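You operate a simulated robot arm through the tools that you are given. There is no shell and no other tool. Be economical: measure what you need, move in short steps, check, and stop when the job is done.

You run a simulated two-armed robot. Do the job below in one go: nothing can be reset, and whatever is moved stays where it is left.

JOB
Put the green roll from the top of the big round table on the silver tray there and the blue roll on the top of the control box of the capper. Take the tall pail and leave it on the deck of the blue trolley. Do these in any order. Set down upright: tall pail.

The check looks at the end state, three seconds after you hand in, the way a careful person would. Anything else that was tipped, shoved, dropped, spilled or broken makes it a failure.

ROBOT AND FRAMES
Two 6-joint arms with fingered hands on one trunk, on a base that drives. Base frame: it is fixed to the floor where the robot stands at the start and does not move with it; the origin is under the middle of the robot, x ahead of it, y to its left, z up; the surface under the hand at the start is at about z = 0.92. Lengths are in m, angles in degrees, forces in N, time in s.
The left shoulder is at the start at [0.021, 0.171, 1.423], the right one opposite. With the tool pointing down near the work surface each hand reaches from about 0.56 to 0.74 m from the robot's upright axis, wherever it stands, measured 20 degrees to its own side. Places, roughly: deck of the blue trolley [7.2, 3.2, 0.2]; tall pail [6.25, -1.25, 1]; top of the control box of the capper (20x58 cm) [1.22, -1.08, 1.72]. Payload 4.4 kg a hand.
The tool frame of a hand sits at the grasp point between the pads (the TCP): z along the fingers, y along the line on which they close. The tips reach 0.033 m beyond it. The gripper opens to 0.164 m. The gripper's body begins 0.093 m behind the TCP. The gripper is a hand of 5 fingers: y runs from the thumb to the fingers, the wrist lies at [0, 0, -0.257] in the tool frame, and closing takes about 1.5 s.
Orientation is told as [roll, pitch, yaw] about the base's x, y, z axes, in that order, counted from this pose: with the fingers straight down and closing along the base's y, the tool's x points along the base's -x, its y along +y and its z along -z.

CONTROLS
- The arms move only by the tool drive_tool. It takes "left_rows", "right_rows" or both (then of equal length, played together; a hand with none holds still); each is a list of rows, each an object of numbers (a shift or turn left out is 0, a gripper value left out holds the last): "grip": the opening, from 0 (shut) to 1 (fully open); "dx", "dy", "dz": the shift along the tool's x, y, z in units of 40 mm (1.0 is 40 mm); "wx", "wy", "wz": the turn, a rotation vector about the tool's x, y, z in units of 6 degrees (1.0 is 6 degrees). In form: [{"grip": .., "dx": .., "dy": .., "dz": .., "wx": .., "wy": .., "wz": ..}, ...]. A call has 1 to 20 rows; each row shifts and turns the commanded pose from where the row before left it, along the tool's axes as they then stand. A call with a number of a shift or a turn outside -1 to 1 is refused whole. Rows are played at 5 a second. More than 0.05 m and 8.6 degrees between two rows, or a gripper value outside its range, and nothing of the call is played. Where a pose cannot be reached the arm comes as near as it can. A force on the tool above 40 N (or 10 N above the force at the start of the call, whichever is more), or a blocked arm, ends the call early, and 0.2 s more pass. Each finger travels about 0.072 m/s and halts on what it meets, pressing with about 23 N; the grip force reading is that of the motor and also rises with nothing between the fingers. The clock runs only during rows and for 0.2 s after the last one: add rows that do not move to give the fingers time. It gives the time, the measured TCP pose, the force on the tool (base axes), the opening and the grip force at its end, in the units of the frame above (readings bear some noise), with the torque about the TCP (base axes, N m) and any sound that the robot's microphone picked up.
- Cameras (640 x 400 px; columns grow to the right, rows downward): "scene" is now at [0.0852, 0.0119, 1.5948]; the picture's right is [0.09, -1.00, 0.00], its down [-0.68, -0.06, -0.73] and it looks along [0.73, 0.07, -0.68] (base axes); focal length 290 px, centre (320, 200). "left" rides on the left gripper at [-0.093, -0.001, -0.124] in its tool frame; the picture's right is [0.01, -1.00, 0.00], its down [0.80, 0.01, -0.60] and it looks along [0.60, 0.01, 0.80] (tool axes); focal length 275 px, centre (320, 200). "right" rides on the right gripper at [0.093, -0.001, -0.124] in its tool frame; the picture's right is [0.01, 1.00, 0.00], its down [-0.80, 0.01, -0.60] and it looks along [-0.60, 0.01, 0.80] (tool axes); focal length 275 px, centre (320, 200). There is no depth. A picture from a camera that has moved, and an enlarged one, comes with that camera's place and axes in the base frame and with its lens. The place of the scene camera against the robot may be out by one fixed shift of up to 0.018 m in any direction.
- capture(camera): a new picture of that camera. No time passes.
- move_column(by): slides the trunk up (or, below 0, down) by that many m; the arms and the scene camera ride with it, the base frame stays. It gives what a move gives, with no picture.
- steer(legs): drives the robot by 1 to 6 legs, each [ahead, left, turn to the left] in m, m and degrees, along the robot's own axes; the way and the turn of a leg run together, so that a leg with both is an arc; at most 1.5 m and 180 degrees a leg. The arms and the cameras ride along, it lands a little off, and it stops where it bumps. It gives what a move gives.
- grasp_type(shape, hand): the hand has 5 fingers and takes this shape, open, in about a second: jaw (thumb against the fingers, like two jaws); tri (thumb and two fingers); tip (a fingertip pinch); poke (one finger out to press); point (the index stretched); flat (the hand flat); cup (the hand cupped); fist (a fist). The gripper value then closes the fingers along that shape, each until it touches; the sizes above hold for jaw. It gives what a move gives, with no picture.
- turn_head(pan, tilt): turns the head with the scene camera to pan (to the left, within 86 degrees either way) and tilt (down, from -29 to 69), counted from straight ahead of the robot. It gives what a move gives.
- close_up(camera, box): a new picture of the part [left, top, right, bottom] of that camera's present view, enlarged. No time passes.
- finish_job(): hands the job in; it is judged then, once.

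Go step by step. Nothing tells you exact positions but the pictures and the camera data: compare them with the known pose of the tool, close in by small moves and look again before you grip or let go. The budget is 165 turns and 118 pictures, counting those below and the enlarged ones. Unless the task says otherwise, let go and move clear before handing in, and close with one line.

The tools are called after "Request:" by a JSON object that holds its "fn" and its "kwargs". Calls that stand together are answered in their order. drive_tool: Moves the arms, as the interface text tells. Its arguments: {"type":"object","properties":{"left_rows":{"type":"array"},"right_rows":{"type":"array"}},"required":[]} The other tools are called the same way: move_column (by) slides the trunk up or down; grasp_type (shape, hand) gives the hand a shape; steer (legs) drives the base; turn_head (pan, tilt) turns the head that bears the scene camera; capture (camera) takes a picture; close_up (camera, box) takes an enlarged picture of a part of a camera's view; finish_job () hands the job in.

At the start:

```text
clock: 0.0
left_eef_pos: [0.4967, 0.45, 0.9996]
left_ee_rot: [0.0, 0.0, 0.0]
left_wrist_force: [0.0, -0.3, 0.4]
left_wrist_torque: [0.0, -0.03, 0.01]
left_gripper_width: 0.1638
left_grasp_force: 0.1
left_shape: jaw
right_eef_pos: [0.6344, -0.1003, 0.9994]
right_ee_rot: [-0.1, 0.0, -0.1]
right_wrist_force: [0.5, -0.5, 0.0]
right_wrist_torque: [0.01, 0.04, 0.0]
right_gripper_width: 0.1636
right_grasp_force: 0.1
right_shape: jaw
trunk travel left (down, up): [-0.675, 0.067]
robot x, y, heading: [0.0017, -0.0022, 0.2]
head pan, tilt: [5.4, 42.7]
```

scene: 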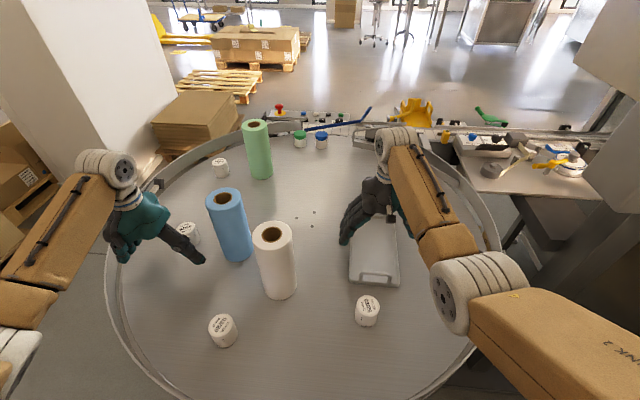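
right: 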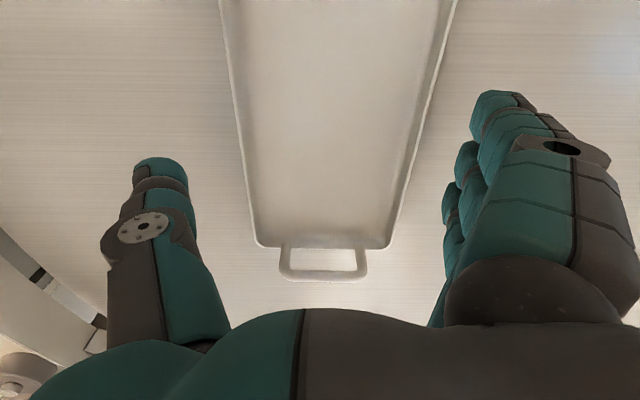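
left: 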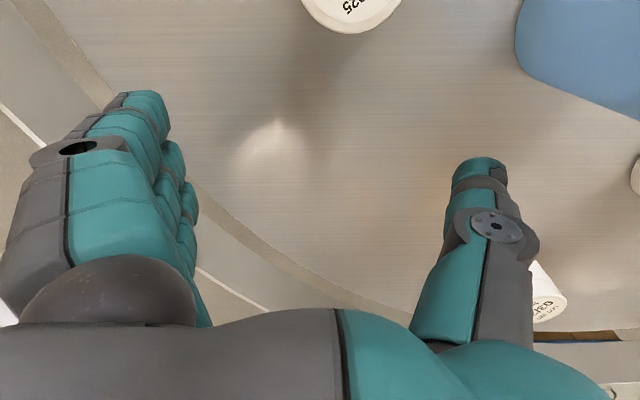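

I see the green, blue and white rolls on the round table, with the tray below the right hand. I estimate green at about (0.95, 0.32), blue at (0.57, 0.30) and the tray at (0.61, -0.10). Next I look around at the capper and the free floor.

Request:
{"fn": "turn_head", "kwargs": {"pan": -50, "tilt": 10}}

Request:
{"fn": "capture", "kwargs": {"camera": "scene"}}

Request:
{"fn": "turn_head", "kwargs": {"pan": 0, "tilt": 15}}

Request:
{"fn": "capture", "kwargs": {"camera": "scene"}}

Request:
{"fn": "turn_head", "kwargs": {"pan": 75, "tilt": 30}}

Request:
{"fn": "capture", "kwargs": {"camera": "scene"}}

Request:
{"fn": "turn_head", "kwargs": {"pan": -85, "tilt": 40}}

Request:
{"fn": "capture", "kwargs": {"camera": "scene"}}

```text
clock: 1.2
left_eef_pos: [0.4977, 0.4501, 0.9989]
left_ee_rot: [-0.1, 0.1, 0.0]
left_wrist_force: [0.0, 0.1, 0.4]
left_wrist_torque: [0.01, 0.0, 0.03]
left_gripper_width: 0.1639
left_grasp_force: 0.0
left_shape: jaw
right_eef_pos: [0.6341, -0.1003, 0.9997]
right_ee_rot: [0.1, -0.1, 0.0]
right_wrist_force: [0.0, -0.1, -0.5]
right_wrist_torque: [-0.01, -0.04, 0.01]
right_gripper_width: 0.164
right_grasp_force: 0.0
right_shape: jaw
trunk travel left (down, up): [-0.675, 0.067]
robot x, y, heading: [0.0016, -0.0017, -0.2]
head pan, tilt: [-50.0, 10.0]
```

```text
114 pictures are left
camera scene: at [0.0623, -0.067, 1.6464], right [-0.77, -0.64, 0.0], down [-0.11, 0.13, -0.98], along [0.63, -0.75, -0.17], focal length 290 px, centre (320, 200)
```

scene: 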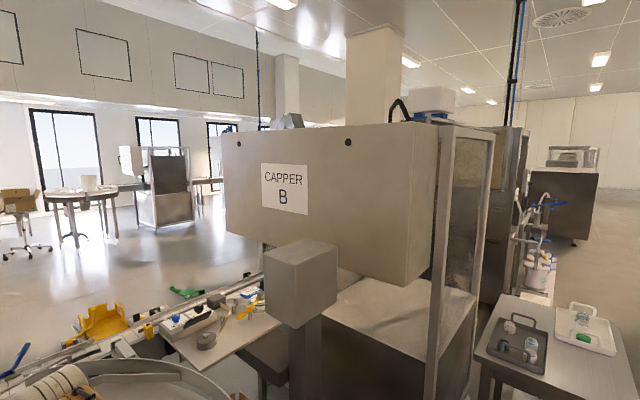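

```text
clock: 2.4
left_eef_pos: [0.4965, 0.4491, 1.0006]
left_ee_rot: [0.0, 0.0, 0.0]
left_wrist_force: [-0.9, -0.6, 0.4]
left_wrist_torque: [0.01, -0.02, -0.04]
left_gripper_width: 0.1639
left_grasp_force: 0.2
left_shape: jaw
right_eef_pos: [0.6341, -0.1018, 0.9986]
right_ee_rot: [0.0, 0.0, 0.0]
right_wrist_force: [0.1, -0.4, 0.4]
right_wrist_torque: [-0.01, 0.01, 0.02]
right_gripper_width: 0.164
right_grasp_force: 0.2
right_shape: jaw
trunk travel left (down, up): [-0.675, 0.067]
robot x, y, heading: [0.0016, 0.0006, -0.0]
head pan, tilt: [0.0, 15.0]
```

```text
113 pictures are left
camera scene: at [0.0959, 0.004, 1.6383], right [0.0, -1.0, 0.0], down [-0.26, 0.0, -0.97], along [0.97, 0.0, -0.26], focal length 290 px, centre (320, 200)
```

scene: 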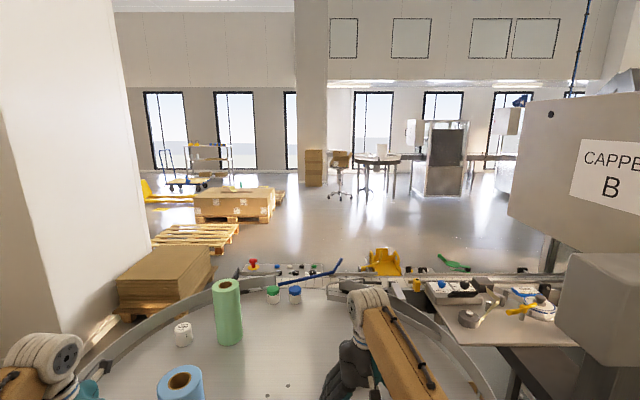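

```text
clock: 3.9
left_eef_pos: [0.4975, 0.449, 0.9984]
left_ee_rot: [-0.1, 0.0, 0.0]
left_wrist_force: [-0.6, -0.8, -0.1]
left_wrist_torque: [-0.03, -0.05, -0.01]
left_gripper_width: 0.1638
left_grasp_force: 0.0
left_shape: jaw
right_eef_pos: [0.634, -0.1009, 1.0003]
right_ee_rot: [0.0, 0.0, 0.0]
right_wrist_force: [-0.4, -0.3, 0.2]
right_wrist_torque: [0.01, -0.01, 0.0]
right_gripper_width: 0.1639
right_grasp_force: 0.1
right_shape: jaw
trunk travel left (down, up): [-0.675, 0.067]
robot x, y, heading: [0.0029, 0.0001, -0.4]
head pan, tilt: [75.0, 30.0]
```

```text
112 pictures are left
camera scene: at [0.0259, 0.0915, 1.6141], right [0.97, -0.26, 0.0], down [-0.13, -0.48, -0.87], along [0.22, 0.84, -0.5], focal length 290 px, centre (320, 200)
```

scene: 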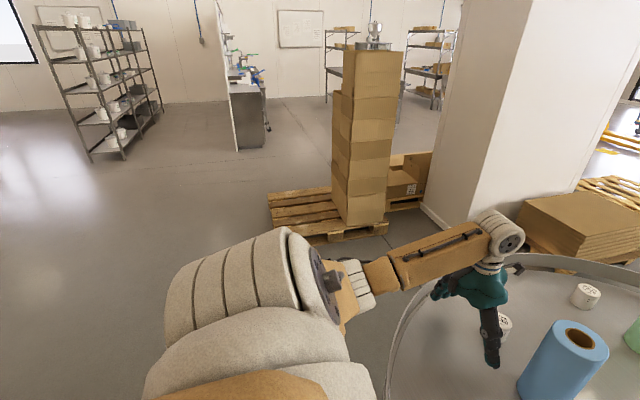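

```text
clock: 6.3
left_eef_pos: [0.4976, 0.4494, 0.9992]
left_ee_rot: [-0.1, 0.0, 0.0]
left_wrist_force: [-0.7, 0.4, 0.2]
left_wrist_torque: [-0.03, -0.02, 0.0]
left_gripper_width: 0.1639
left_grasp_force: 0.1
left_shape: jaw
right_eef_pos: [0.6343, -0.1014, 0.9991]
right_ee_rot: [0.1, 0.0, 0.0]
right_wrist_force: [0.6, 0.9, -0.3]
right_wrist_torque: [-0.02, 0.02, -0.02]
right_gripper_width: 0.1637
right_grasp_force: 0.1
right_shape: jaw
trunk travel left (down, up): [-0.675, 0.067]
robot x, y, heading: [0.0013, 0.0015, 0.4]
head pan, tilt: [-85.0, 40.0]
```

```text
111 pictures are left
camera scene: at [0.0099, -0.0805, 1.5988], right [-1.0, -0.09, 0.0], down [-0.06, 0.64, -0.77], along [0.07, -0.76, -0.64], focal length 290 px, centre (320, 200)
```

scene: 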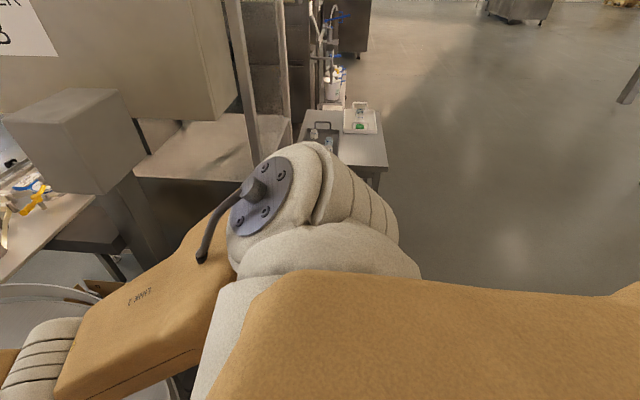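

The large CAPPER B box lies to the right, and I need its shape and its top, so I raise the trunk and enlarge that part.

Request:
{"fn": "move_column", "kwargs": {"by": 0.065}}

Request:
{"fn": "turn_head", "kwargs": {"pan": -50, "tilt": 0}}

Request:
{"fn": "close_up", "kwargs": {"camera": "scene", "box": [200, 120, 520, 320]}}

```text
clock: 7.4
left_eef_pos: [0.4978, 0.4485, 1.0648]
left_ee_rot: [0.0, 0.2, 0.0]
left_wrist_force: [-0.2, -0.8, -0.1]
left_wrist_torque: [0.04, 0.0, 0.0]
left_gripper_width: 0.1639
left_grasp_force: 0.0
left_shape: jaw
right_eef_pos: [0.6342, -0.1007, 1.0644]
right_ee_rot: [-0.1, 0.0, 0.0]
right_wrist_force: [0.2, -0.1, -1.6]
right_wrist_torque: [0.0, 0.03, 0.03]
right_gripper_width: 0.1639
right_grasp_force: 0.1
right_shape: jaw
trunk travel left (down, up): [-0.74, 0.002]
robot x, y, heading: [0.0024, -0.0033, -0.0]
head pan, tilt: [-85.0, 40.0]
```

```text
clock: 8.5
left_eef_pos: [0.4974, 0.4487, 1.0644]
left_ee_rot: [-0.1, -0.1, 0.0]
left_wrist_force: [0.0, -0.7, -0.4]
left_wrist_torque: [-0.01, 0.01, -0.02]
left_gripper_width: 0.164
left_grasp_force: 0.0
left_shape: jaw
right_eef_pos: [0.6354, -0.1016, 1.0643]
right_ee_rot: [0.1, 0.1, 0.0]
right_wrist_force: [-0.4, 0.6, 0.1]
right_wrist_torque: [0.0, -0.01, 0.0]
right_gripper_width: 0.164
right_grasp_force: 0.1
right_shape: jaw
trunk travel left (down, up): [-0.74, 0.002]
robot x, y, heading: [0.0, 0.0033, 0.0]
head pan, tilt: [-50.0, 0.0]
```

```text
2.00 times, centred on (360, 220) of scene
camera zoom: at [0.0598, -0.0649, 1.7274], right [-0.77, -0.64, 0.0], down [0.0, 0.0, -1.0], along [0.64, -0.77, 0.0], focal length 580 px, centre (240, 160)
```

zoom: 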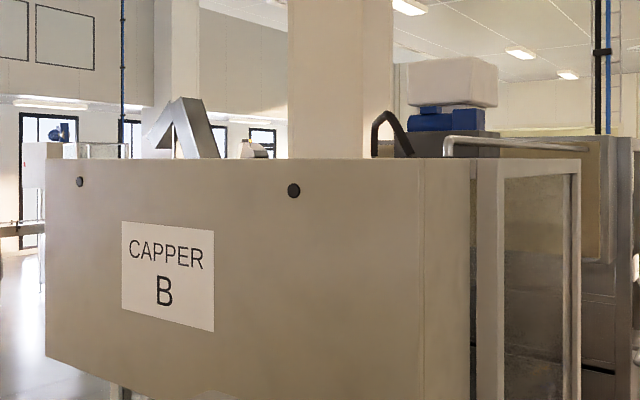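

The capper's box seems to run along x from about 0.45 to 1.5 at y ≈ -1.08, with its top at about 1.72, so the roll needs a near-horizontal grip. I back away from the table to make room to pose the left hand.

Request:
{"fn": "steer", "kwargs": {"legs": [[-0.45, 0, 0], [0, 0.35, -18]]}}

Request:
{"fn": "turn_head", "kwargs": {"pan": 10, "tilt": 35}}

Request:
{"fn": "capture", "kwargs": {"camera": "scene"}}

```text
clock: 13.1
left_eef_pos: [0.2332, 0.6261, 1.0639]
left_ee_rot: [0.0, -0.1, -18.7]
left_wrist_force: [-0.4, 1.1, -0.4]
left_wrist_torque: [-0.01, 0.02, 0.01]
left_gripper_width: 0.1639
left_grasp_force: 0.2
left_shape: jaw
right_eef_pos: [0.186, 0.0603, 1.0643]
right_ee_rot: [-0.1, 0.0, -18.6]
right_wrist_force: [0.0, -0.2, 0.0]
right_wrist_torque: [-0.03, 0.02, -0.02]
right_gripper_width: 0.1639
right_grasp_force: 0.0
right_shape: jaw
trunk travel left (down, up): [-0.74, 0.002]
robot x, y, heading: [-0.382, 0.3597, -18.6]
head pan, tilt: [-50.0, 0.0]
```

```text
clock: 14.4
left_eef_pos: [0.2323, 0.6259, 1.0642]
left_ee_rot: [0.1, -0.1, -18.7]
left_wrist_force: [-0.6, 0.1, -0.2]
left_wrist_torque: [-0.01, 0.0, 0.04]
left_gripper_width: 0.1639
left_grasp_force: 0.1
left_shape: jaw
right_eef_pos: [0.1866, 0.0602, 1.0637]
right_ee_rot: [0.0, 0.0, -18.6]
right_wrist_force: [-0.3, 0.0, 0.1]
right_wrist_torque: [0.01, 0.0, 0.02]
right_gripper_width: 0.1641
right_grasp_force: 0.1
right_shape: jaw
trunk travel left (down, up): [-0.74, 0.002]
robot x, y, heading: [-0.3777, 0.3611, -18.5]
head pan, tilt: [10.0, 35.0]
```

```text
109 pictures are left
camera scene: at [-0.2938, 0.3466, 1.6714], right [-0.15, -0.99, 0.0], down [-0.57, 0.09, -0.82], along [0.81, -0.12, -0.57], focal length 290 px, centre (320, 200)
```

scene: 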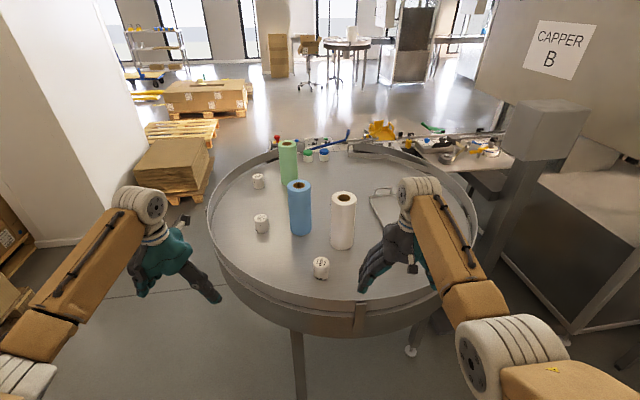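

The new view agrees: blue at about (0.574, 0.30), white at (0.476, 0.15), with blue about 0.21 tall. Now I turn the left hand to near horizontal while raising it.

Request:
{"fn": "drive_tool", "kwargs": {"left_rows": [{"dx": -0.42, "dy": -0.385, "dz": -0.27, "wy": -1}, {"dx": -0.446, "dy": -0.385, "dz": -0.225, "wy": -1}, {"dx": -0.467, "dy": -0.385, "dz": -0.177, "wy": -1}, {"dx": -0.483, "dy": -0.385, "dz": -0.127, "wy": -1}, {"dx": -0.494, "dy": -0.385, "dz": -0.076, "wy": -1}, {"dx": -0.499, "dy": -0.385, "dz": -0.024, "wy": -1}, {"dx": -0.499, "dy": -0.385, "dz": 0.028, "wy": -1}, {"dx": -0.493, "dy": -0.385, "dz": 0.08, "wy": -1}, {"dx": -0.482, "dy": -0.385, "dz": 0.131, "wy": -1}, {"dx": -0.465, "dy": -0.385, "dz": 0.181, "wy": -1}, {"dx": -0.444, "dy": -0.385, "dz": 0.229, "wy": -1}, {"dx": -0.418, "dy": -0.385, "dz": 0.274, "wy": -1}, {"dx": -0.387, "dy": -0.385, "dz": 0.316, "wy": -1}]}}

Request:
{"fn": "capture", "kwargs": {"camera": "scene"}}

Request:
{"fn": "capture", "kwargs": {"camera": "left"}}

```text
clock: 17.2
left_eef_pos: [0.373, 0.3651, 1.2086]
left_ee_rot: [0.0, -78.1, -18.7]
left_wrist_force: [-0.3, 0.1, 0.2]
left_wrist_torque: [0.01, 0.0, 0.02]
left_gripper_width: 0.1641
left_grasp_force: 0.1
left_shape: jaw
right_eef_pos: [0.1867, 0.0603, 1.0645]
right_ee_rot: [-0.1, 0.0, -18.6]
right_wrist_force: [0.2, 0.0, 0.1]
right_wrist_torque: [0.04, 0.0, 0.0]
right_gripper_width: 0.1637
right_grasp_force: 0.0
right_shape: jaw
trunk travel left (down, up): [-0.74, 0.002]
robot x, y, heading: [-0.3819, 0.357, -18.6]
head pan, tilt: [10.0, 35.0]
```

```text
108 pictures are left
camera scene: at [-0.2938, 0.3459, 1.6713], right [-0.15, -0.99, 0.0], down [-0.57, 0.09, -0.82], along [0.81, -0.12, -0.57], focal length 290 px, centre (320, 200)
```

scene: 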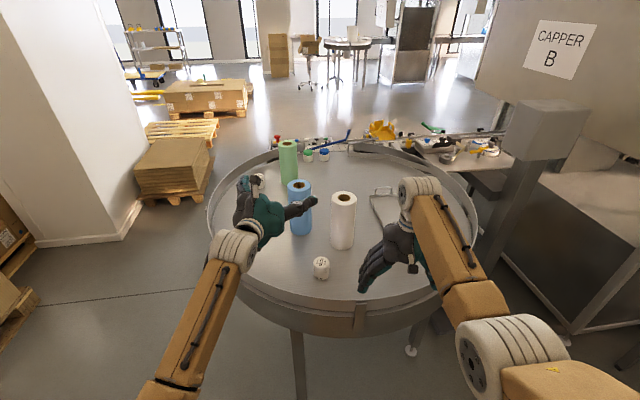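

```text
107 pictures are left
camera left: at [0.275, 0.3962, 1.3246], right [-0.32, -0.95, -0.01], down [-0.71, 0.25, -0.66], along [0.63, -0.2, -0.75], focal length 275 px, centre (320, 200)
```

left: 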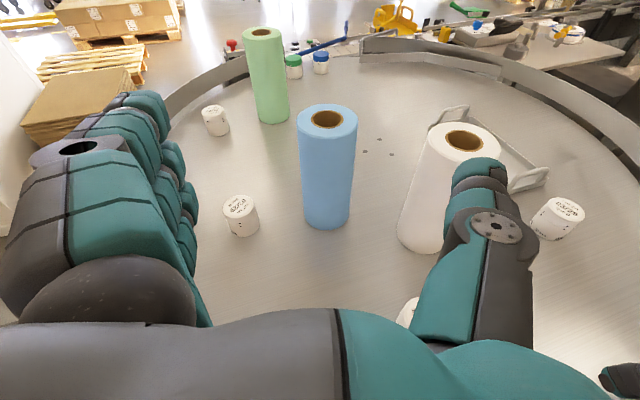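

From the left camera, blue is at (0.575, 0.287), top at z ≈ 1.12 and about 8 cm across. I lower the hand to grip height with the fingers partly open, then ease forward with the base.

Request:
{"fn": "drive_tool", "kwargs": {"left_rows": [{"grip": 0.82, "dx": 0.887, "dy": -0.056, "dz": 0.188}, {"dx": 0.887, "dy": -0.056, "dz": 0.188}, {"dx": 0.887, "dy": -0.056, "dz": 0.188}, {"dx": 0.887, "dy": -0.056, "dz": 0.188}]}}

Request:
{"fn": "steer", "kwargs": {"legs": [[0.12, 0, 0]]}}

Request:
{"fn": "capture", "kwargs": {"camera": "left"}}

```text
clock: 18.2
left_eef_pos: [0.3729, 0.3583, 1.0605]
left_ee_rot: [-0.2, -78.0, -18.4]
left_wrist_force: [-0.7, -0.2, -0.2]
left_wrist_torque: [-0.01, 0.05, -0.01]
left_gripper_width: 0.1348
left_grasp_force: 0.1
left_shape: jaw
right_eef_pos: [0.1876, 0.0589, 1.0638]
right_ee_rot: [0.2, 0.0, -18.5]
right_wrist_force: [0.1, -0.5, 0.4]
right_wrist_torque: [0.01, 0.01, -0.04]
right_gripper_width: 0.1643
right_grasp_force: 0.0
right_shape: jaw
trunk travel left (down, up): [-0.74, 0.002]
robot x, y, heading: [-0.3837, 0.3593, -18.5]
head pan, tilt: [10.0, 35.0]
```

```text
clock: 19.4
left_eef_pos: [0.4854, 0.3209, 1.0593]
left_ee_rot: [-0.1, -77.9, -18.5]
left_wrist_force: [-0.2, 0.4, -0.7]
left_wrist_torque: [-0.04, 0.01, -0.03]
left_gripper_width: 0.1347
left_grasp_force: 0.0
left_shape: jaw
right_eef_pos: [0.3009, 0.0227, 1.0646]
right_ee_rot: [0.0, 0.1, -18.6]
right_wrist_force: [1.0, -0.8, 0.5]
right_wrist_torque: [-0.01, 0.01, 0.03]
right_gripper_width: 0.1638
right_grasp_force: 0.0
right_shape: jaw
trunk travel left (down, up): [-0.74, 0.002]
robot x, y, heading: [-0.2682, 0.3212, -18.8]
head pan, tilt: [10.0, 35.0]
```

```text
106 pictures are left
camera left: at [0.3874, 0.3517, 1.1755], right [-0.32, -0.95, -0.01], down [-0.71, 0.25, -0.66], along [0.63, -0.2, -0.75], focal length 275 px, centre (320, 200)
```

left: 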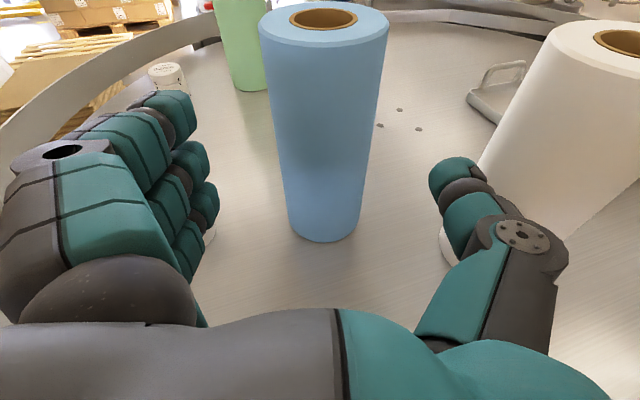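

The roll is centred between the fingers and about 0.095 m ahead, and the thumb clears the white roll. I move forward and check.

Request:
{"fn": "drive_tool", "kwargs": {"left_rows": [{"dx": -0.16, "dy": 0.05, "dz": 0.75}, {"dx": -0.16, "dy": 0, "dz": 0.75}, {"dx": -0.16, "dy": 0, "dz": 0.75}]}}

Request:
{"fn": "capture", "kwargs": {"camera": "left"}}

Request:
{"fn": "capture", "kwargs": {"camera": "scene"}}

```text
clock: 20.2
left_eef_pos: [0.5739, 0.2942, 1.0578]
left_ee_rot: [0.1, -77.8, -18.6]
left_wrist_force: [-0.5, 0.3, -0.2]
left_wrist_torque: [-0.05, -0.08, 0.02]
left_gripper_width: 0.1352
left_grasp_force: 0.2
left_shape: jaw
right_eef_pos: [0.3004, 0.0232, 1.064]
right_ee_rot: [0.0, 0.2, -18.6]
right_wrist_force: [-0.4, -0.2, -0.3]
right_wrist_torque: [0.01, 0.0, -0.01]
right_gripper_width: 0.1639
right_grasp_force: 0.1
right_shape: jaw
trunk travel left (down, up): [-0.74, 0.002]
robot x, y, heading: [-0.2664, 0.3221, -18.6]
head pan, tilt: [10.0, 35.0]
```

```text
105 pictures are left
camera left: at [0.4771, 0.3251, 1.1744], right [-0.32, -0.95, -0.01], down [-0.71, 0.25, -0.66], along [0.62, -0.2, -0.76], focal length 275 px, centre (320, 200)
```

left: 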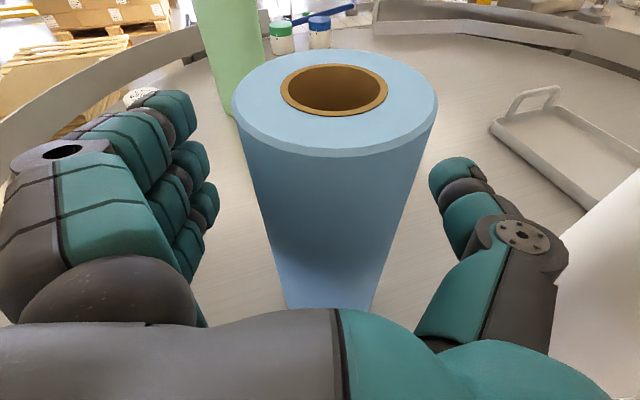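

```text
104 pictures are left
camera scene: at [-0.1801, 0.3082, 1.6713], right [-0.15, -0.99, 0.0], down [-0.57, 0.09, -0.82], along [0.81, -0.12, -0.57], focal length 290 px, centre (320, 200)
```

scene: 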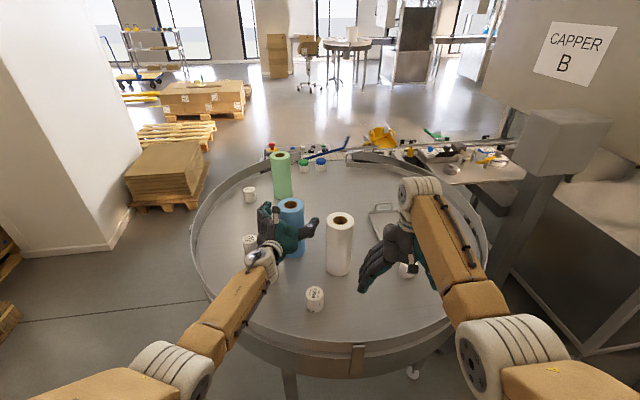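

The roll sits between the thumb and fingers, so I close the hand.

Request:
{"fn": "drive_tool", "kwargs": {"left_rows": [{"grip": 0.0}, {}, {}, {}, {}, {}, {}, {}, {}]}}

Request:
{"fn": "capture", "kwargs": {"camera": "left"}}

```text
clock: 22.2
left_eef_pos: [0.5739, 0.2945, 1.0596]
left_ee_rot: [-0.1, -78.0, -18.6]
left_wrist_force: [0.9, 1.8, 2.0]
left_wrist_torque: [0.25, -0.2, 0.01]
left_gripper_width: 0.0733
left_grasp_force: 22.7
left_shape: jaw
right_eef_pos: [0.2985, 0.0217, 1.0651]
right_ee_rot: [0.0, 0.1, -18.6]
right_wrist_force: [-0.6, -0.6, 0.1]
right_wrist_torque: [-0.01, -0.03, 0.0]
right_gripper_width: 0.1637
right_grasp_force: 0.0
right_shape: jaw
trunk travel left (down, up): [-0.74, 0.002]
robot x, y, heading: [-0.2703, 0.3223, -18.9]
head pan, tilt: [10.0, 35.0]
```

```text
103 pictures are left
camera left: at [0.4764, 0.3254, 1.1758], right [-0.32, -0.95, -0.01], down [-0.71, 0.25, -0.66], along [0.63, -0.2, -0.75], focal length 275 px, centre (320, 200)
```

left: 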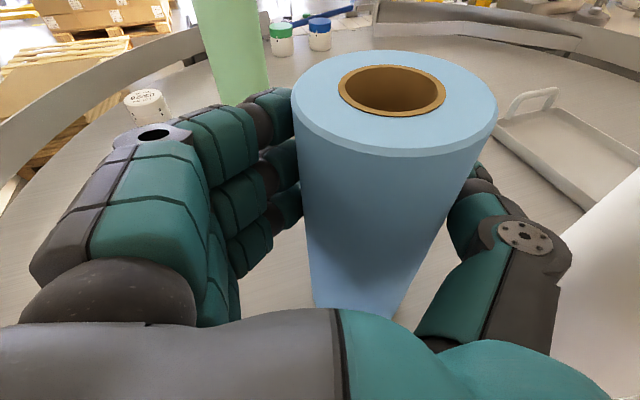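

The roll is held, though the fingers pushed it about 2 cm toward the thumb. I lift it straight up and check.

Request:
{"fn": "drive_tool", "kwargs": {"left_rows": [{"dx": -0.5, "dz": -0.1}, {"dx": -0.978, "dz": -0.208}, {"dx": -0.978, "dz": -0.208}, {"dx": -0.978, "dz": -0.208}, {"dx": -0.978, "dz": -0.208}, {"dx": -0.978, "dz": -0.208}, {"dx": -0.978, "dz": -0.208}]}}

Request:
{"fn": "capture", "kwargs": {"camera": "left"}}

Request:
{"fn": "capture", "kwargs": {"camera": "scene"}}

```text
clock: 23.8
left_eef_pos: [0.5738, 0.2911, 1.3115]
left_ee_rot: [-0.2, -77.7, -18.5]
left_wrist_force: [0.2, 0.4, -2.6]
left_wrist_torque: [0.05, -0.05, 0.01]
left_gripper_width: 0.0733
left_grasp_force: 22.8
left_shape: jaw
left hand out of reach, approached as far as the arm can: row 1
right_eef_pos: [0.2996, 0.0227, 1.0645]
right_ee_rot: [0.0, 0.0, -18.6]
right_wrist_force: [0.8, 0.6, -0.6]
right_wrist_torque: [0.01, -0.04, 0.01]
right_gripper_width: 0.1638
right_grasp_force: 0.0
right_shape: jaw
trunk travel left (down, up): [-0.74, 0.002]
robot x, y, heading: [-0.2732, 0.3213, -18.7]
head pan, tilt: [10.0, 35.0]
```

```text
102 pictures are left
camera left: at [0.4763, 0.3227, 1.4282], right [-0.32, -0.95, -0.01], down [-0.71, 0.25, -0.66], along [0.62, -0.2, -0.75], focal length 275 px, centre (320, 200)
```

left: 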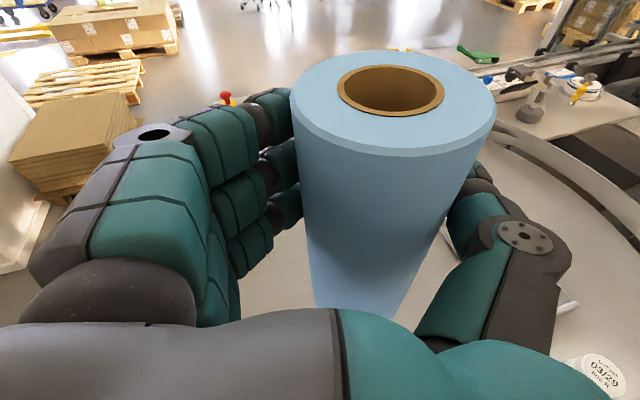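

```text
101 pictures are left
camera scene: at [-0.1809, 0.3082, 1.6713], right [-0.15, -0.99, 0.0], down [-0.57, 0.09, -0.82], along [0.81, -0.12, -0.57], focal length 290 px, centre (320, 200)
```

scene: 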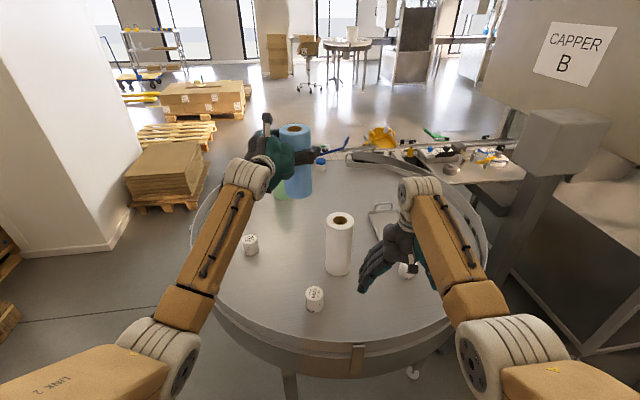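

The blue roll is held well. The capper's box front is at about y = -0.95, and a grey cube on a post stands at (0.7, -0.73) with its top near z = 1.3. I fold the right arm aside, back off and turn toward the capper.

Request:
{"fn": "drive_tool", "kwargs": {"right_rows": [{"dz": -0.8}, {"dx": 0.4, "dy": -0.9, "dz": -0.2}, {"dx": 0.4, "dy": -0.9, "dz": -0.2}, {"dx": 0.4, "dy": -0.9, "dz": -0.2}, {"dx": 0.4, "dy": -0.9, "dz": -0.2}, {"dx": 0.4, "dy": -0.9, "dz": -0.2}, {"dx": 0.4, "dy": -0.9, "dz": -0.2}, {"dx": 0.4, "dy": -0.9, "dz": -0.2}, {"dx": 0.4, "dy": -0.9, "dz": -0.2}]}}

Request:
{"fn": "steer", "kwargs": {"legs": [[-0.3, 0, 0], [0, 0, -51], [0.45, 0.15, 0]]}}

Request:
{"fn": "turn_head", "kwargs": {"pan": 25, "tilt": 30}}

Request:
{"fn": "capture", "kwargs": {"camera": "scene"}}

```text
clock: 25.8
left_eef_pos: [0.5728, 0.2907, 1.313]
left_ee_rot: [0.3, -78.0, -18.8]
left_wrist_force: [-0.6, -0.7, -2.6]
left_wrist_torque: [0.08, 0.01, 0.05]
left_gripper_width: 0.0733
left_grasp_force: 23.5
left_shape: jaw
right_eef_pos: [0.1186, -0.2335, 1.1205]
right_ee_rot: [0.1, -0.1, -18.8]
right_wrist_force: [-0.9, 0.6, 0.1]
right_wrist_torque: [0.01, -0.06, -0.02]
right_gripper_width: 0.164
right_grasp_force: 0.1
right_shape: jaw
right hand out of reach, approached as far as the arm can: row 4, 5, 6, 7, 8
trunk travel left (down, up): [-0.74, 0.002]
robot x, y, heading: [-0.2712, 0.3236, -18.5]
head pan, tilt: [10.0, 35.0]
```

```text
clock: 32.5
left_eef_pos: [0.2642, -0.6068, 1.3117]
left_ee_rot: [0.0, -77.9, -68.6]
left_wrist_force: [-0.3, 0.3, -2.2]
left_wrist_torque: [0.03, -0.06, -0.02]
left_gripper_width: 0.0737
left_grasp_force: 22.7
left_shape: jaw
right_eef_pos: [-0.4276, -0.5946, 1.121]
right_ee_rot: [-0.1, -0.1, -68.8]
right_wrist_force: [0.6, -0.1, 0.0]
right_wrist_torque: [0.02, 0.01, 0.03]
right_gripper_width: 0.1638
right_grasp_force: 0.0
right_shape: jaw
trunk travel left (down, up): [-0.74, 0.002]
robot x, y, heading: [-0.2549, 0.0589, -69.1]
head pan, tilt: [10.0, 35.0]
```

```text
clock: 33.3
left_eef_pos: [0.2652, -0.607, 1.3127]
left_ee_rot: [-0.1, -77.9, -68.7]
left_wrist_force: [-0.7, 0.3, -2.1]
left_wrist_torque: [0.03, -0.05, 0.04]
left_gripper_width: 0.0734
left_grasp_force: 23.0
left_shape: jaw
right_eef_pos: [-0.428, -0.5943, 1.1211]
right_ee_rot: [-0.1, 0.1, -68.8]
right_wrist_force: [-0.6, -1.0, -0.1]
right_wrist_torque: [0.01, -0.03, 0.03]
right_gripper_width: 0.1638
right_grasp_force: 0.0
right_shape: jaw
trunk travel left (down, up): [-0.74, 0.002]
robot x, y, heading: [-0.2583, 0.0567, -69.0]
head pan, tilt: [25.0, 30.0]
```

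```text
100 pictures are left
camera scene: at [-0.1927, -0.0089, 1.6791], right [-0.69, -0.72, 0.0], down [-0.36, 0.35, -0.87], along [0.63, -0.6, -0.5], focal length 290 px, centre (320, 200)
```

scene: 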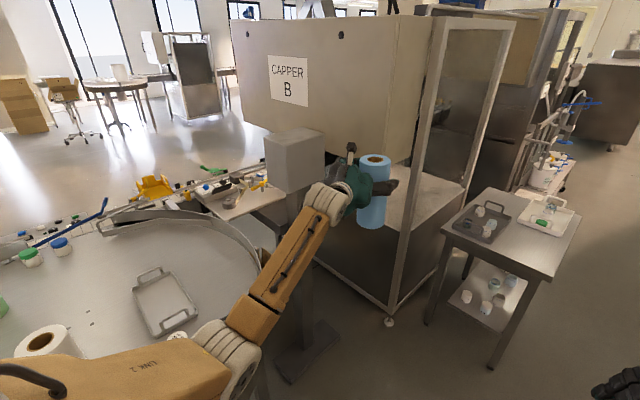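

The scene is clear now: the box's front right corner is near (0.41, -0.92) and the cube's foot is near (0.65, -0.68). I raise the roll above box-top height to look over it with the left camera.

Request:
{"fn": "drive_tool", "kwargs": {"left_rows": [{"dx": -0.978, "dz": -0.208}, {"dx": -0.978, "dz": -0.208}, {"dx": -0.978, "dz": -0.208}, {"dx": -0.978, "dz": -0.208}, {"dx": -0.978, "dz": -0.208}, {"dx": -0.978, "dz": -0.208}, {"dx": -0.978, "dz": -0.208}, {"dx": -0.978, "dz": -0.208}, {"dx": -0.978, "dz": -0.208}, {"dx": -0.978, "dz": -0.208}, {"dx": -0.978, "dz": -0.208}, {"dx": -0.978, "dz": -0.208}, {"dx": -0.978, "dz": -0.208}, {"dx": -0.978, "dz": -0.208}, {"dx": -0.978, "dz": -0.208}, {"dx": -0.978, "dz": -0.208}]}}

Request:
{"fn": "capture", "kwargs": {"camera": "left"}}

```text
clock: 36.7
left_eef_pos: [0.2618, -0.5975, 1.9195]
left_ee_rot: [0.1, -77.9, -68.8]
left_wrist_force: [0.1, -0.4, -2.3]
left_wrist_torque: [0.03, 0.0, 0.03]
left_gripper_width: 0.0735
left_grasp_force: 23.3
left_shape: jaw
left hand out of reach, approached as far as the arm can: row 15, 16
right_eef_pos: [-0.4285, -0.5936, 1.1206]
right_ee_rot: [0.0, 0.0, -68.8]
right_wrist_force: [0.9, -0.6, -0.4]
right_wrist_torque: [-0.02, 0.0, 0.0]
right_gripper_width: 0.1638
right_grasp_force: 0.0
right_shape: jaw
trunk travel left (down, up): [-0.74, 0.002]
robot x, y, heading: [-0.2519, 0.0601, -68.9]
head pan, tilt: [25.0, 30.0]
```

```text
99 pictures are left
camera left: at [0.2228, -0.5034, 2.0361], right [-0.93, -0.36, -0.01], down [-0.26, 0.71, -0.66], along [0.25, -0.61, -0.75], focal length 275 px, centre (320, 200)
```

left: 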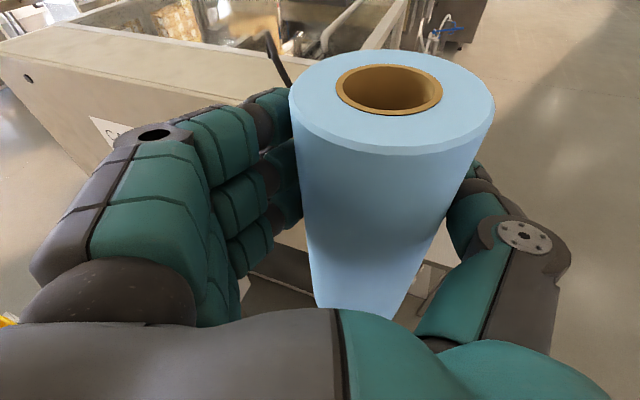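

The top of the box shows as a strip at the upper left, so I enlarge it.

Request:
{"fn": "close_up", "kwargs": {"camera": "left", "box": [0, 0, 320, 200]}}

```text
2.00 times, centred on (160, 100) of left
camera zoom: at [0.2228, -0.5034, 2.0361], right [-0.93, -0.36, -0.01], down [-0.26, 0.71, -0.66], along [0.25, -0.61, -0.75], focal length 551 px, centre (640, 400)
```

zoom: 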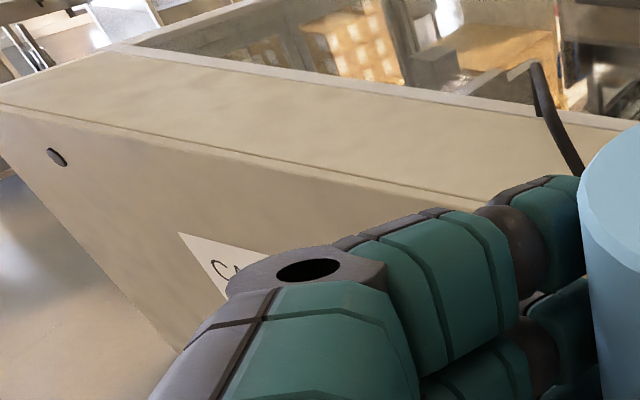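

The box top runs from x ≈ 0.42 to 1.45 and y ≈ -0.97 to -1.19, with a hose near x ≈ 0.53, so I want the roll near x ≈ 1.05. I look down to see how large my base is.

Request:
{"fn": "turn_head", "kwargs": {"pan": 30, "tilt": 69}}

Request:
{"fn": "capture", "kwargs": {"camera": "scene"}}

```text
clock: 37.8
left_eef_pos: [0.2605, -0.5971, 1.9202]
left_ee_rot: [-0.1, -77.9, -68.7]
left_wrist_force: [0.3, 1.2, -2.4]
left_wrist_torque: [0.06, -0.05, -0.01]
left_gripper_width: 0.0736
left_grasp_force: 22.3
left_shape: jaw
right_eef_pos: [-0.4276, -0.5927, 1.1212]
right_ee_rot: [0.0, 0.1, -68.7]
right_wrist_force: [-0.5, -0.1, 0.1]
right_wrist_torque: [0.0, 0.0, 0.01]
right_gripper_width: 0.1639
right_grasp_force: 0.1
right_shape: jaw
trunk travel left (down, up): [-0.74, 0.002]
robot x, y, heading: [-0.2559, 0.0602, -68.8]
head pan, tilt: [30.0, 68.8]
```

```text
97 pictures are left
camera scene: at [-0.2143, 0.0187, 1.6277], right [-0.63, -0.78, 0.0], down [-0.73, 0.58, -0.36], along [0.28, -0.23, -0.93], focal length 290 px, centre (320, 200)
```

scene: 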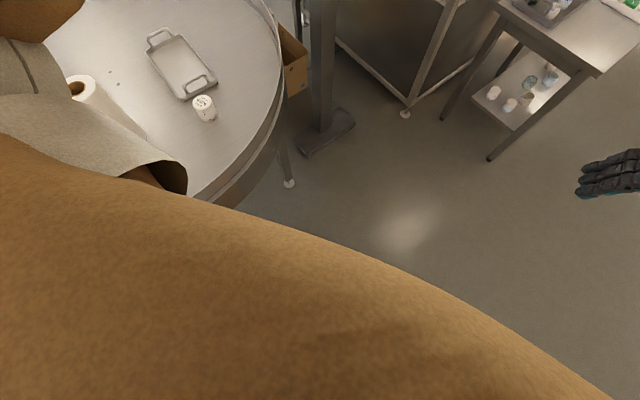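

The post's foot begins at x ≈ 0.56, so I can stand near (0.24, -0.64). I swing the left hand out to the left in advance, so that driving in brings the roll over the box from its front.

Request:
{"fn": "drive_tool", "kwargs": {"left_rows": [{"dx": 0.082, "dy": 0.775, "dz": -0.387, "wx": -0.502, "wz": -0.107}, {"dx": 0.073, "dy": 0.795, "dz": -0.345, "wx": -0.502, "wz": -0.107}, {"dx": 0.064, "dy": 0.813, "dz": -0.303, "wx": -0.502, "wz": -0.107}, {"dx": 0.056, "dy": 0.828, "dz": -0.261, "wx": -0.502, "wz": -0.107}, {"dx": 0.046, "dy": 0.842, "dz": -0.217, "wx": -0.502, "wz": -0.107}, {"dx": 0.037, "dy": 0.852, "dz": -0.172, "wx": -0.502, "wz": -0.107}, {"dx": 0.027, "dy": 0.861, "dz": -0.127, "wx": -0.502, "wz": -0.107}, {"dx": 0.017, "dy": 0.866, "dz": -0.081, "wx": -0.502, "wz": -0.107}, {"dx": 0.008, "dy": 0.87, "dz": -0.036, "wx": -0.502, "wz": -0.107}, {"dx": -0.002, "dy": 0.87, "dz": 0.01, "wx": -0.502, "wz": -0.107}, {"dx": -0.012, "dy": 0.869, "dz": 0.056, "wx": -0.502, "wz": -0.107}, {"dx": -0.022, "dy": 0.864, "dz": 0.102, "wx": -0.502, "wz": -0.107}]}}

Request:
{"fn": "turn_head", "kwargs": {"pan": 10, "tilt": 45}}

Request:
{"fn": "capture", "kwargs": {"camera": "scene"}}

```text
clock: 40.4
left_eef_pos: [0.5419, -0.2834, 1.9205]
left_ee_rot: [-0.2, -77.8, -31.7]
left_wrist_force: [-0.2, -0.9, -2.4]
left_wrist_torque: [0.06, -0.03, -0.09]
left_gripper_width: 0.0736
left_grasp_force: 23.1
left_shape: jaw
right_eef_pos: [-0.4267, -0.5931, 1.1222]
right_ee_rot: [0.0, 0.0, -68.7]
right_wrist_force: [0.5, 0.3, 0.3]
right_wrist_torque: [-0.04, 0.01, 0.01]
right_gripper_width: 0.1638
right_grasp_force: 0.1
right_shape: jaw
trunk travel left (down, up): [-0.74, 0.002]
robot x, y, heading: [-0.2518, 0.0598, -68.7]
head pan, tilt: [30.0, 68.8]
```

```text
clock: 41.2
left_eef_pos: [0.5386, -0.285, 1.9214]
left_ee_rot: [0.1, -78.0, -31.9]
left_wrist_force: [-0.7, -0.2, -0.8]
left_wrist_torque: [0.1, 0.01, 0.0]
left_gripper_width: 0.0733
left_grasp_force: 23.2
left_shape: jaw
right_eef_pos: [-0.4284, -0.5936, 1.1207]
right_ee_rot: [0.0, 0.0, -68.7]
right_wrist_force: [-0.4, -0.4, 0.3]
right_wrist_torque: [0.03, -0.02, -0.01]
right_gripper_width: 0.1638
right_grasp_force: 0.0
right_shape: jaw
trunk travel left (down, up): [-0.74, 0.002]
robot x, y, heading: [-0.2532, 0.0611, -68.7]
head pan, tilt: [10.0, 45.0]
```

```text
96 pictures are left
camera scene: at [-0.2155, -0.0158, 1.6564], right [-0.85, -0.52, 0.0], down [-0.37, 0.6, -0.71], along [0.37, -0.6, -0.71], focal length 290 px, centre (320, 200)
```

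scene: 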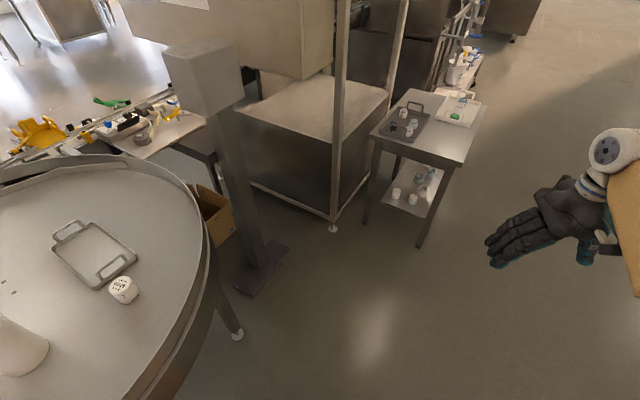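

The way ahead is clear between the table, the post and the small table. I drive most of the way and check.

Request:
{"fn": "steer", "kwargs": {"legs": [[0.6, 0.12, -3]]}}

Request:
{"fn": "capture", "kwargs": {"camera": "scene"}}

Request:
{"fn": "capture", "kwargs": {"camera": "left"}}

```text
clock: 44.7
left_eef_pos: [0.8249, -0.8619, 1.9228]
left_ee_rot: [0.0, -78.0, -35.7]
left_wrist_force: [-0.6, 0.7, -2.2]
left_wrist_torque: [0.09, -0.01, -0.03]
left_gripper_width: 0.0736
left_grasp_force: 23.1
left_shape: jaw
right_eef_pos: [-0.1608, -1.103, 1.1213]
right_ee_rot: [0.0, 0.0, -72.7]
right_wrist_force: [-0.4, -0.5, -0.6]
right_wrist_torque: [0.01, 0.03, 0.01]
right_gripper_width: 0.1641
right_grasp_force: 0.1
right_shape: jaw
trunk travel left (down, up): [-0.74, 0.002]
robot x, y, heading: [0.0586, -0.4629, -72.5]
head pan, tilt: [10.0, 45.0]
```

```text
95 pictures are left
camera scene: at [0.0904, -0.5416, 1.6565], right [-0.89, -0.46, 0.0], down [-0.33, 0.63, -0.71], along [0.32, -0.63, -0.71], focal length 290 px, centre (320, 200)
```

scene: 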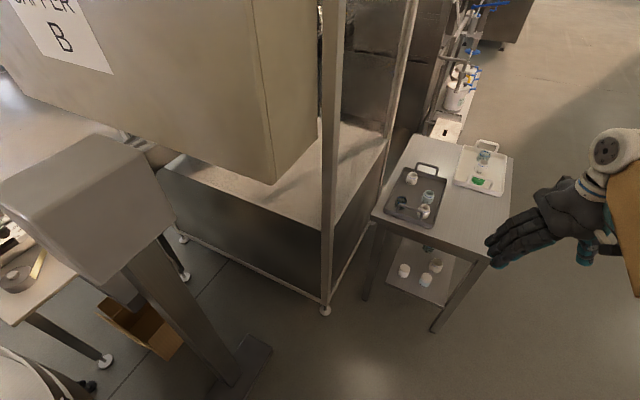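

```text
94 pictures are left
camera left: at [0.7415, -0.8034, 2.0379], right [-0.59, -0.81, -0.01], down [-0.61, 0.45, -0.66], along [0.54, -0.38, -0.75], focal length 275 px, centre (320, 200)
```

left: 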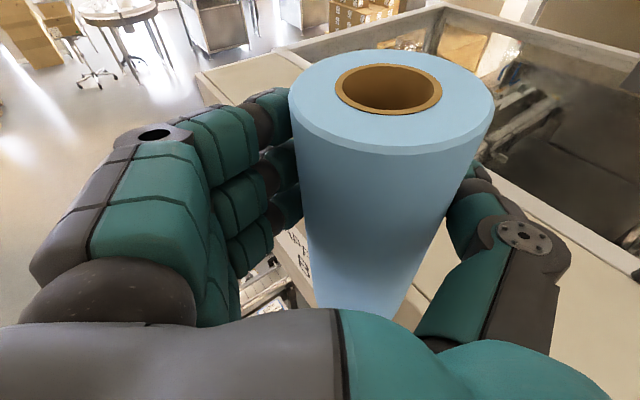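

The far end of the box top is at x ≈ 1.5, so the listed patch spans about 0.93 to 1.51. The roll's centre is now at (0.815, -0.893) and I aim for (1.06, -1.08), so I drive a bit nearer.

Request:
{"fn": "steer", "kwargs": {"legs": [[0.22, 0.12, 0]]}}

Request:
{"fn": "capture", "kwargs": {"camera": "left"}}

Request:
{"fn": "capture", "kwargs": {"camera": "scene"}}

```text
clock: 46.5
left_eef_pos: [1.0098, -1.0367, 1.9222]
left_ee_rot: [-0.1, -78.0, -35.8]
left_wrist_force: [0.0, -0.3, -2.1]
left_wrist_torque: [0.08, -0.04, 0.05]
left_gripper_width: 0.0735
left_grasp_force: 22.6
left_shape: jaw
right_eef_pos: [0.0218, -1.2799, 1.1204]
right_ee_rot: [0.0, 0.0, -72.8]
right_wrist_force: [0.3, -0.1, -0.5]
right_wrist_torque: [0.01, 0.0, 0.01]
right_gripper_width: 0.1637
right_grasp_force: 0.0
right_shape: jaw
trunk travel left (down, up): [-0.74, 0.002]
robot x, y, heading: [0.2415, -0.6417, -72.4]
head pan, tilt: [10.0, 45.0]
```

```text
93 pictures are left
camera left: at [0.9252, -0.9791, 2.0383], right [-0.59, -0.81, -0.01], down [-0.61, 0.45, -0.66], along [0.54, -0.38, -0.75], focal length 275 px, centre (320, 200)
```

left: 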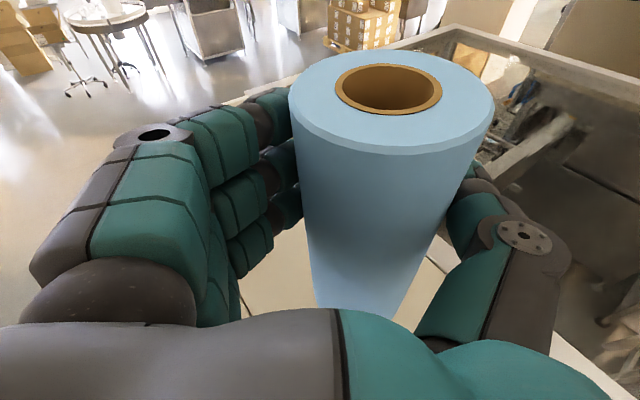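

```text
92 pictures are left
camera scene: at [0.2743, -0.7176, 1.6565], right [-0.89, -0.46, 0.0], down [-0.32, 0.63, -0.71], along [0.32, -0.63, -0.71], focal length 290 px, centre (320, 200)
```

scene: 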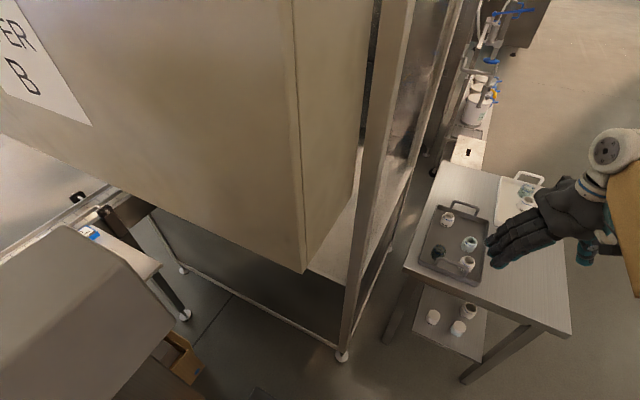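

The roll is at about (1.00, -1.07) above the top. I extend a little and start lowering.

Request:
{"fn": "drive_tool", "kwargs": {"left_rows": [{"dx": 0.265, "dy": 0.2, "dz": 0.437}, {"dx": 0.265, "dy": 0.2, "dz": 0.437}, {"dx": 0.265, "dy": 0.2, "dz": 0.437}]}}

Request:
{"fn": "capture", "kwargs": {"camera": "left"}}

```text
clock: 47.3
left_eef_pos: [1.0637, -1.0449, 1.8803]
left_ee_rot: [-0.2, -77.8, -35.5]
left_wrist_force: [0.0, 0.2, -2.0]
left_wrist_torque: [0.03, -0.08, -0.02]
left_gripper_width: 0.0735
left_grasp_force: 23.7
left_shape: jaw
right_eef_pos: [0.0233, -1.2799, 1.1203]
right_ee_rot: [0.0, 0.1, -72.6]
right_wrist_force: [0.0, -0.6, 0.5]
right_wrist_torque: [0.02, 0.02, -0.01]
right_gripper_width: 0.164
right_grasp_force: 0.2
right_shape: jaw
trunk travel left (down, up): [-0.74, 0.002]
robot x, y, heading: [0.2416, -0.6395, -72.4]
head pan, tilt: [10.0, 45.0]
```

```text
91 pictures are left
camera left: at [0.9802, -0.9865, 1.996], right [-0.59, -0.81, -0.01], down [-0.61, 0.45, -0.66], along [0.54, -0.38, -0.75], focal length 275 px, centre (320, 200)
```

left: 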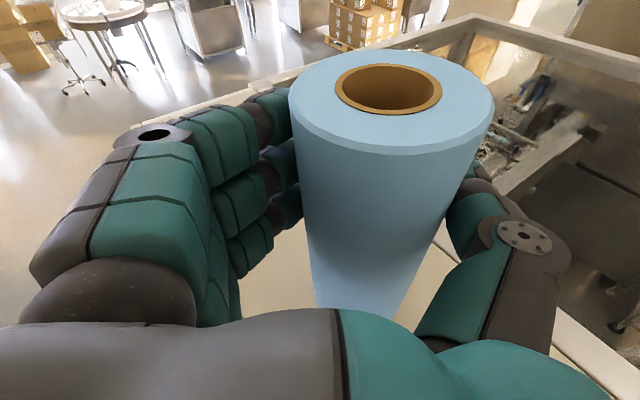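

The roll is at about (1.054, -1.076), well inside the top's edges. I lower slowly until it touches.

Request:
{"fn": "drive_tool", "kwargs": {"left_rows": [{"dx": 0.122, "dz": 0.026}, {"dx": 0.122, "dz": 0.026}, {"dx": 0.122, "dz": 0.026}, {}]}}

Request:
{"fn": "drive_tool", "kwargs": {"left_rows": [{"dx": 0.1, "dz": 0.021}, {}]}}

```text
clock: 48.3
left_eef_pos: [1.0615, -1.0449, 1.8657]
left_ee_rot: [0.0, -78.0, -35.7]
left_wrist_force: [0.3, -0.1, -2.9]
left_wrist_torque: [0.04, -0.02, -0.01]
left_gripper_width: 0.0735
left_grasp_force: 22.8
left_shape: jaw
right_eef_pos: [0.023, -1.2799, 1.1201]
right_ee_rot: [0.0, -0.1, -72.7]
right_wrist_force: [-0.2, -0.1, 0.1]
right_wrist_torque: [0.0, -0.01, -0.02]
right_gripper_width: 0.1637
right_grasp_force: 0.1
right_shape: jaw
trunk travel left (down, up): [-0.74, 0.002]
robot x, y, heading: [0.2475, -0.637, -72.9]
head pan, tilt: [10.0, 45.0]
```

```text
clock: 48.9
left_eef_pos: [1.0598, -1.0454, 1.8619]
left_ee_rot: [-0.1, -78.0, -35.7]
left_wrist_force: [-0.2, 0.3, -2.6]
left_wrist_torque: [0.03, 0.0, -0.01]
left_gripper_width: 0.0733
left_grasp_force: 23.0
left_shape: jaw
right_eef_pos: [0.0232, -1.2807, 1.1206]
right_ee_rot: [0.1, 0.0, -72.7]
right_wrist_force: [0.7, -0.2, 0.1]
right_wrist_torque: [-0.01, -0.02, 0.0]
right_gripper_width: 0.1637
right_grasp_force: 0.0
right_shape: jaw
trunk travel left (down, up): [-0.74, 0.002]
robot x, y, heading: [0.2414, -0.6385, -72.6]
head pan, tilt: [10.0, 45.0]
```

Request:
{"fn": "drive_tool", "kwargs": {"left_rows": [{"dx": 0.075, "dz": 0.016}, {}]}}

Request:
{"fn": "drive_tool", "kwargs": {"left_rows": [{"dx": 0.075, "dz": 0.016}, {}]}}

Request:
{"fn": "drive_tool", "kwargs": {"left_rows": [{"dx": 0.075, "dz": 0.016}, {}]}}

```text
clock: 49.5
left_eef_pos: [1.0584, -1.0445, 1.8596]
left_ee_rot: [0.1, -78.3, -35.8]
left_wrist_force: [0.6, -0.8, 4.8]
left_wrist_torque: [-0.05, -0.1, -0.01]
left_gripper_width: 0.0736
left_grasp_force: 23.0
left_shape: jaw
right_eef_pos: [0.0222, -1.2786, 1.1206]
right_ee_rot: [0.0, 0.0, -72.7]
right_wrist_force: [-0.3, 1.0, 0.2]
right_wrist_torque: [0.01, -0.02, 0.02]
right_gripper_width: 0.1641
right_grasp_force: 0.1
right_shape: jaw
trunk travel left (down, up): [-0.74, 0.002]
robot x, y, heading: [0.2433, -0.6412, -72.8]
head pan, tilt: [10.0, 45.0]
```

```text
clock: 50.1
left_eef_pos: [1.0559, -1.0426, 1.8601]
left_ee_rot: [-0.1, -78.5, -35.5]
left_wrist_force: [5.5, -4.8, 21.3]
left_wrist_torque: [-0.43, -0.36, 0.07]
left_gripper_width: 0.0734
left_grasp_force: 23.3
left_shape: jaw
right_eef_pos: [0.021, -1.2788, 1.1212]
right_ee_rot: [0.2, 0.0, -72.6]
right_wrist_force: [0.9, -0.8, 0.1]
right_wrist_torque: [0.0, -0.02, 0.04]
right_gripper_width: 0.1638
right_grasp_force: 0.1
right_shape: jaw
trunk travel left (down, up): [-0.74, 0.002]
robot x, y, heading: [0.2409, -0.6404, -72.8]
head pan, tilt: [10.0, 45.0]
```

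```text
clock: 50.7
left_eef_pos: [1.0564, -1.043, 1.8594]
left_ee_rot: [-0.3, -78.9, -35.6]
left_wrist_force: [7.8, -4.9, 31.6]
left_wrist_torque: [-0.46, -0.44, 0.06]
left_gripper_width: 0.0735
left_grasp_force: 23.1
left_shape: jaw
right_eef_pos: [0.0208, -1.2778, 1.1214]
right_ee_rot: [0.1, 0.0, -72.7]
right_wrist_force: [-0.3, -0.2, 0.4]
right_wrist_torque: [-0.01, -0.01, 0.0]
right_gripper_width: 0.1641
right_grasp_force: 0.1
right_shape: jaw
trunk travel left (down, up): [-0.74, 0.002]
robot x, y, heading: [0.2418, -0.6376, -72.7]
head pan, tilt: [10.0, 45.0]
```

The roll touches down at TCP 1.860. I ease the pressure and open the hand.

Request:
{"fn": "drive_tool", "kwargs": {"left_rows": [{"dx": -0.1, "dz": -0.02}, {}, {"grip": 0.2}, {"grip": 0.35}, {"grip": 0.5}, {"grip": 0.7}, {"grip": 0.9}, {"grip": 1.0}, {}, {}, {}]}}

Request:
{"fn": "capture", "kwargs": {"camera": "left"}}

```text
clock: 53.1
left_eef_pos: [1.06, -1.0444, 1.8556]
left_ee_rot: [-0.1, -78.0, -35.7]
left_wrist_force: [0.4, 0.5, -0.4]
left_wrist_torque: [-0.03, 0.03, -0.04]
left_gripper_width: 0.1635
left_grasp_force: 0.0
left_shape: jaw
right_eef_pos: [0.0234, -1.2793, 1.1201]
right_ee_rot: [0.0, 0.0, -72.8]
right_wrist_force: [0.4, -0.6, -0.1]
right_wrist_torque: [0.0, 0.03, 0.01]
right_gripper_width: 0.1638
right_grasp_force: 0.0
right_shape: jaw
trunk travel left (down, up): [-0.74, 0.002]
robot x, y, heading: [0.2476, -0.6389, -72.5]
head pan, tilt: [10.0, 45.0]
```

```text
90 pictures are left
camera left: at [0.9766, -0.9862, 1.9724], right [-0.59, -0.81, -0.01], down [-0.61, 0.45, -0.66], along [0.54, -0.38, -0.75], focal length 275 px, centre (320, 200)
```

left: 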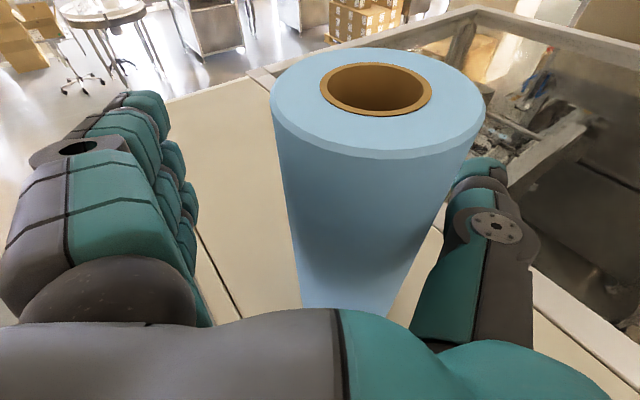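

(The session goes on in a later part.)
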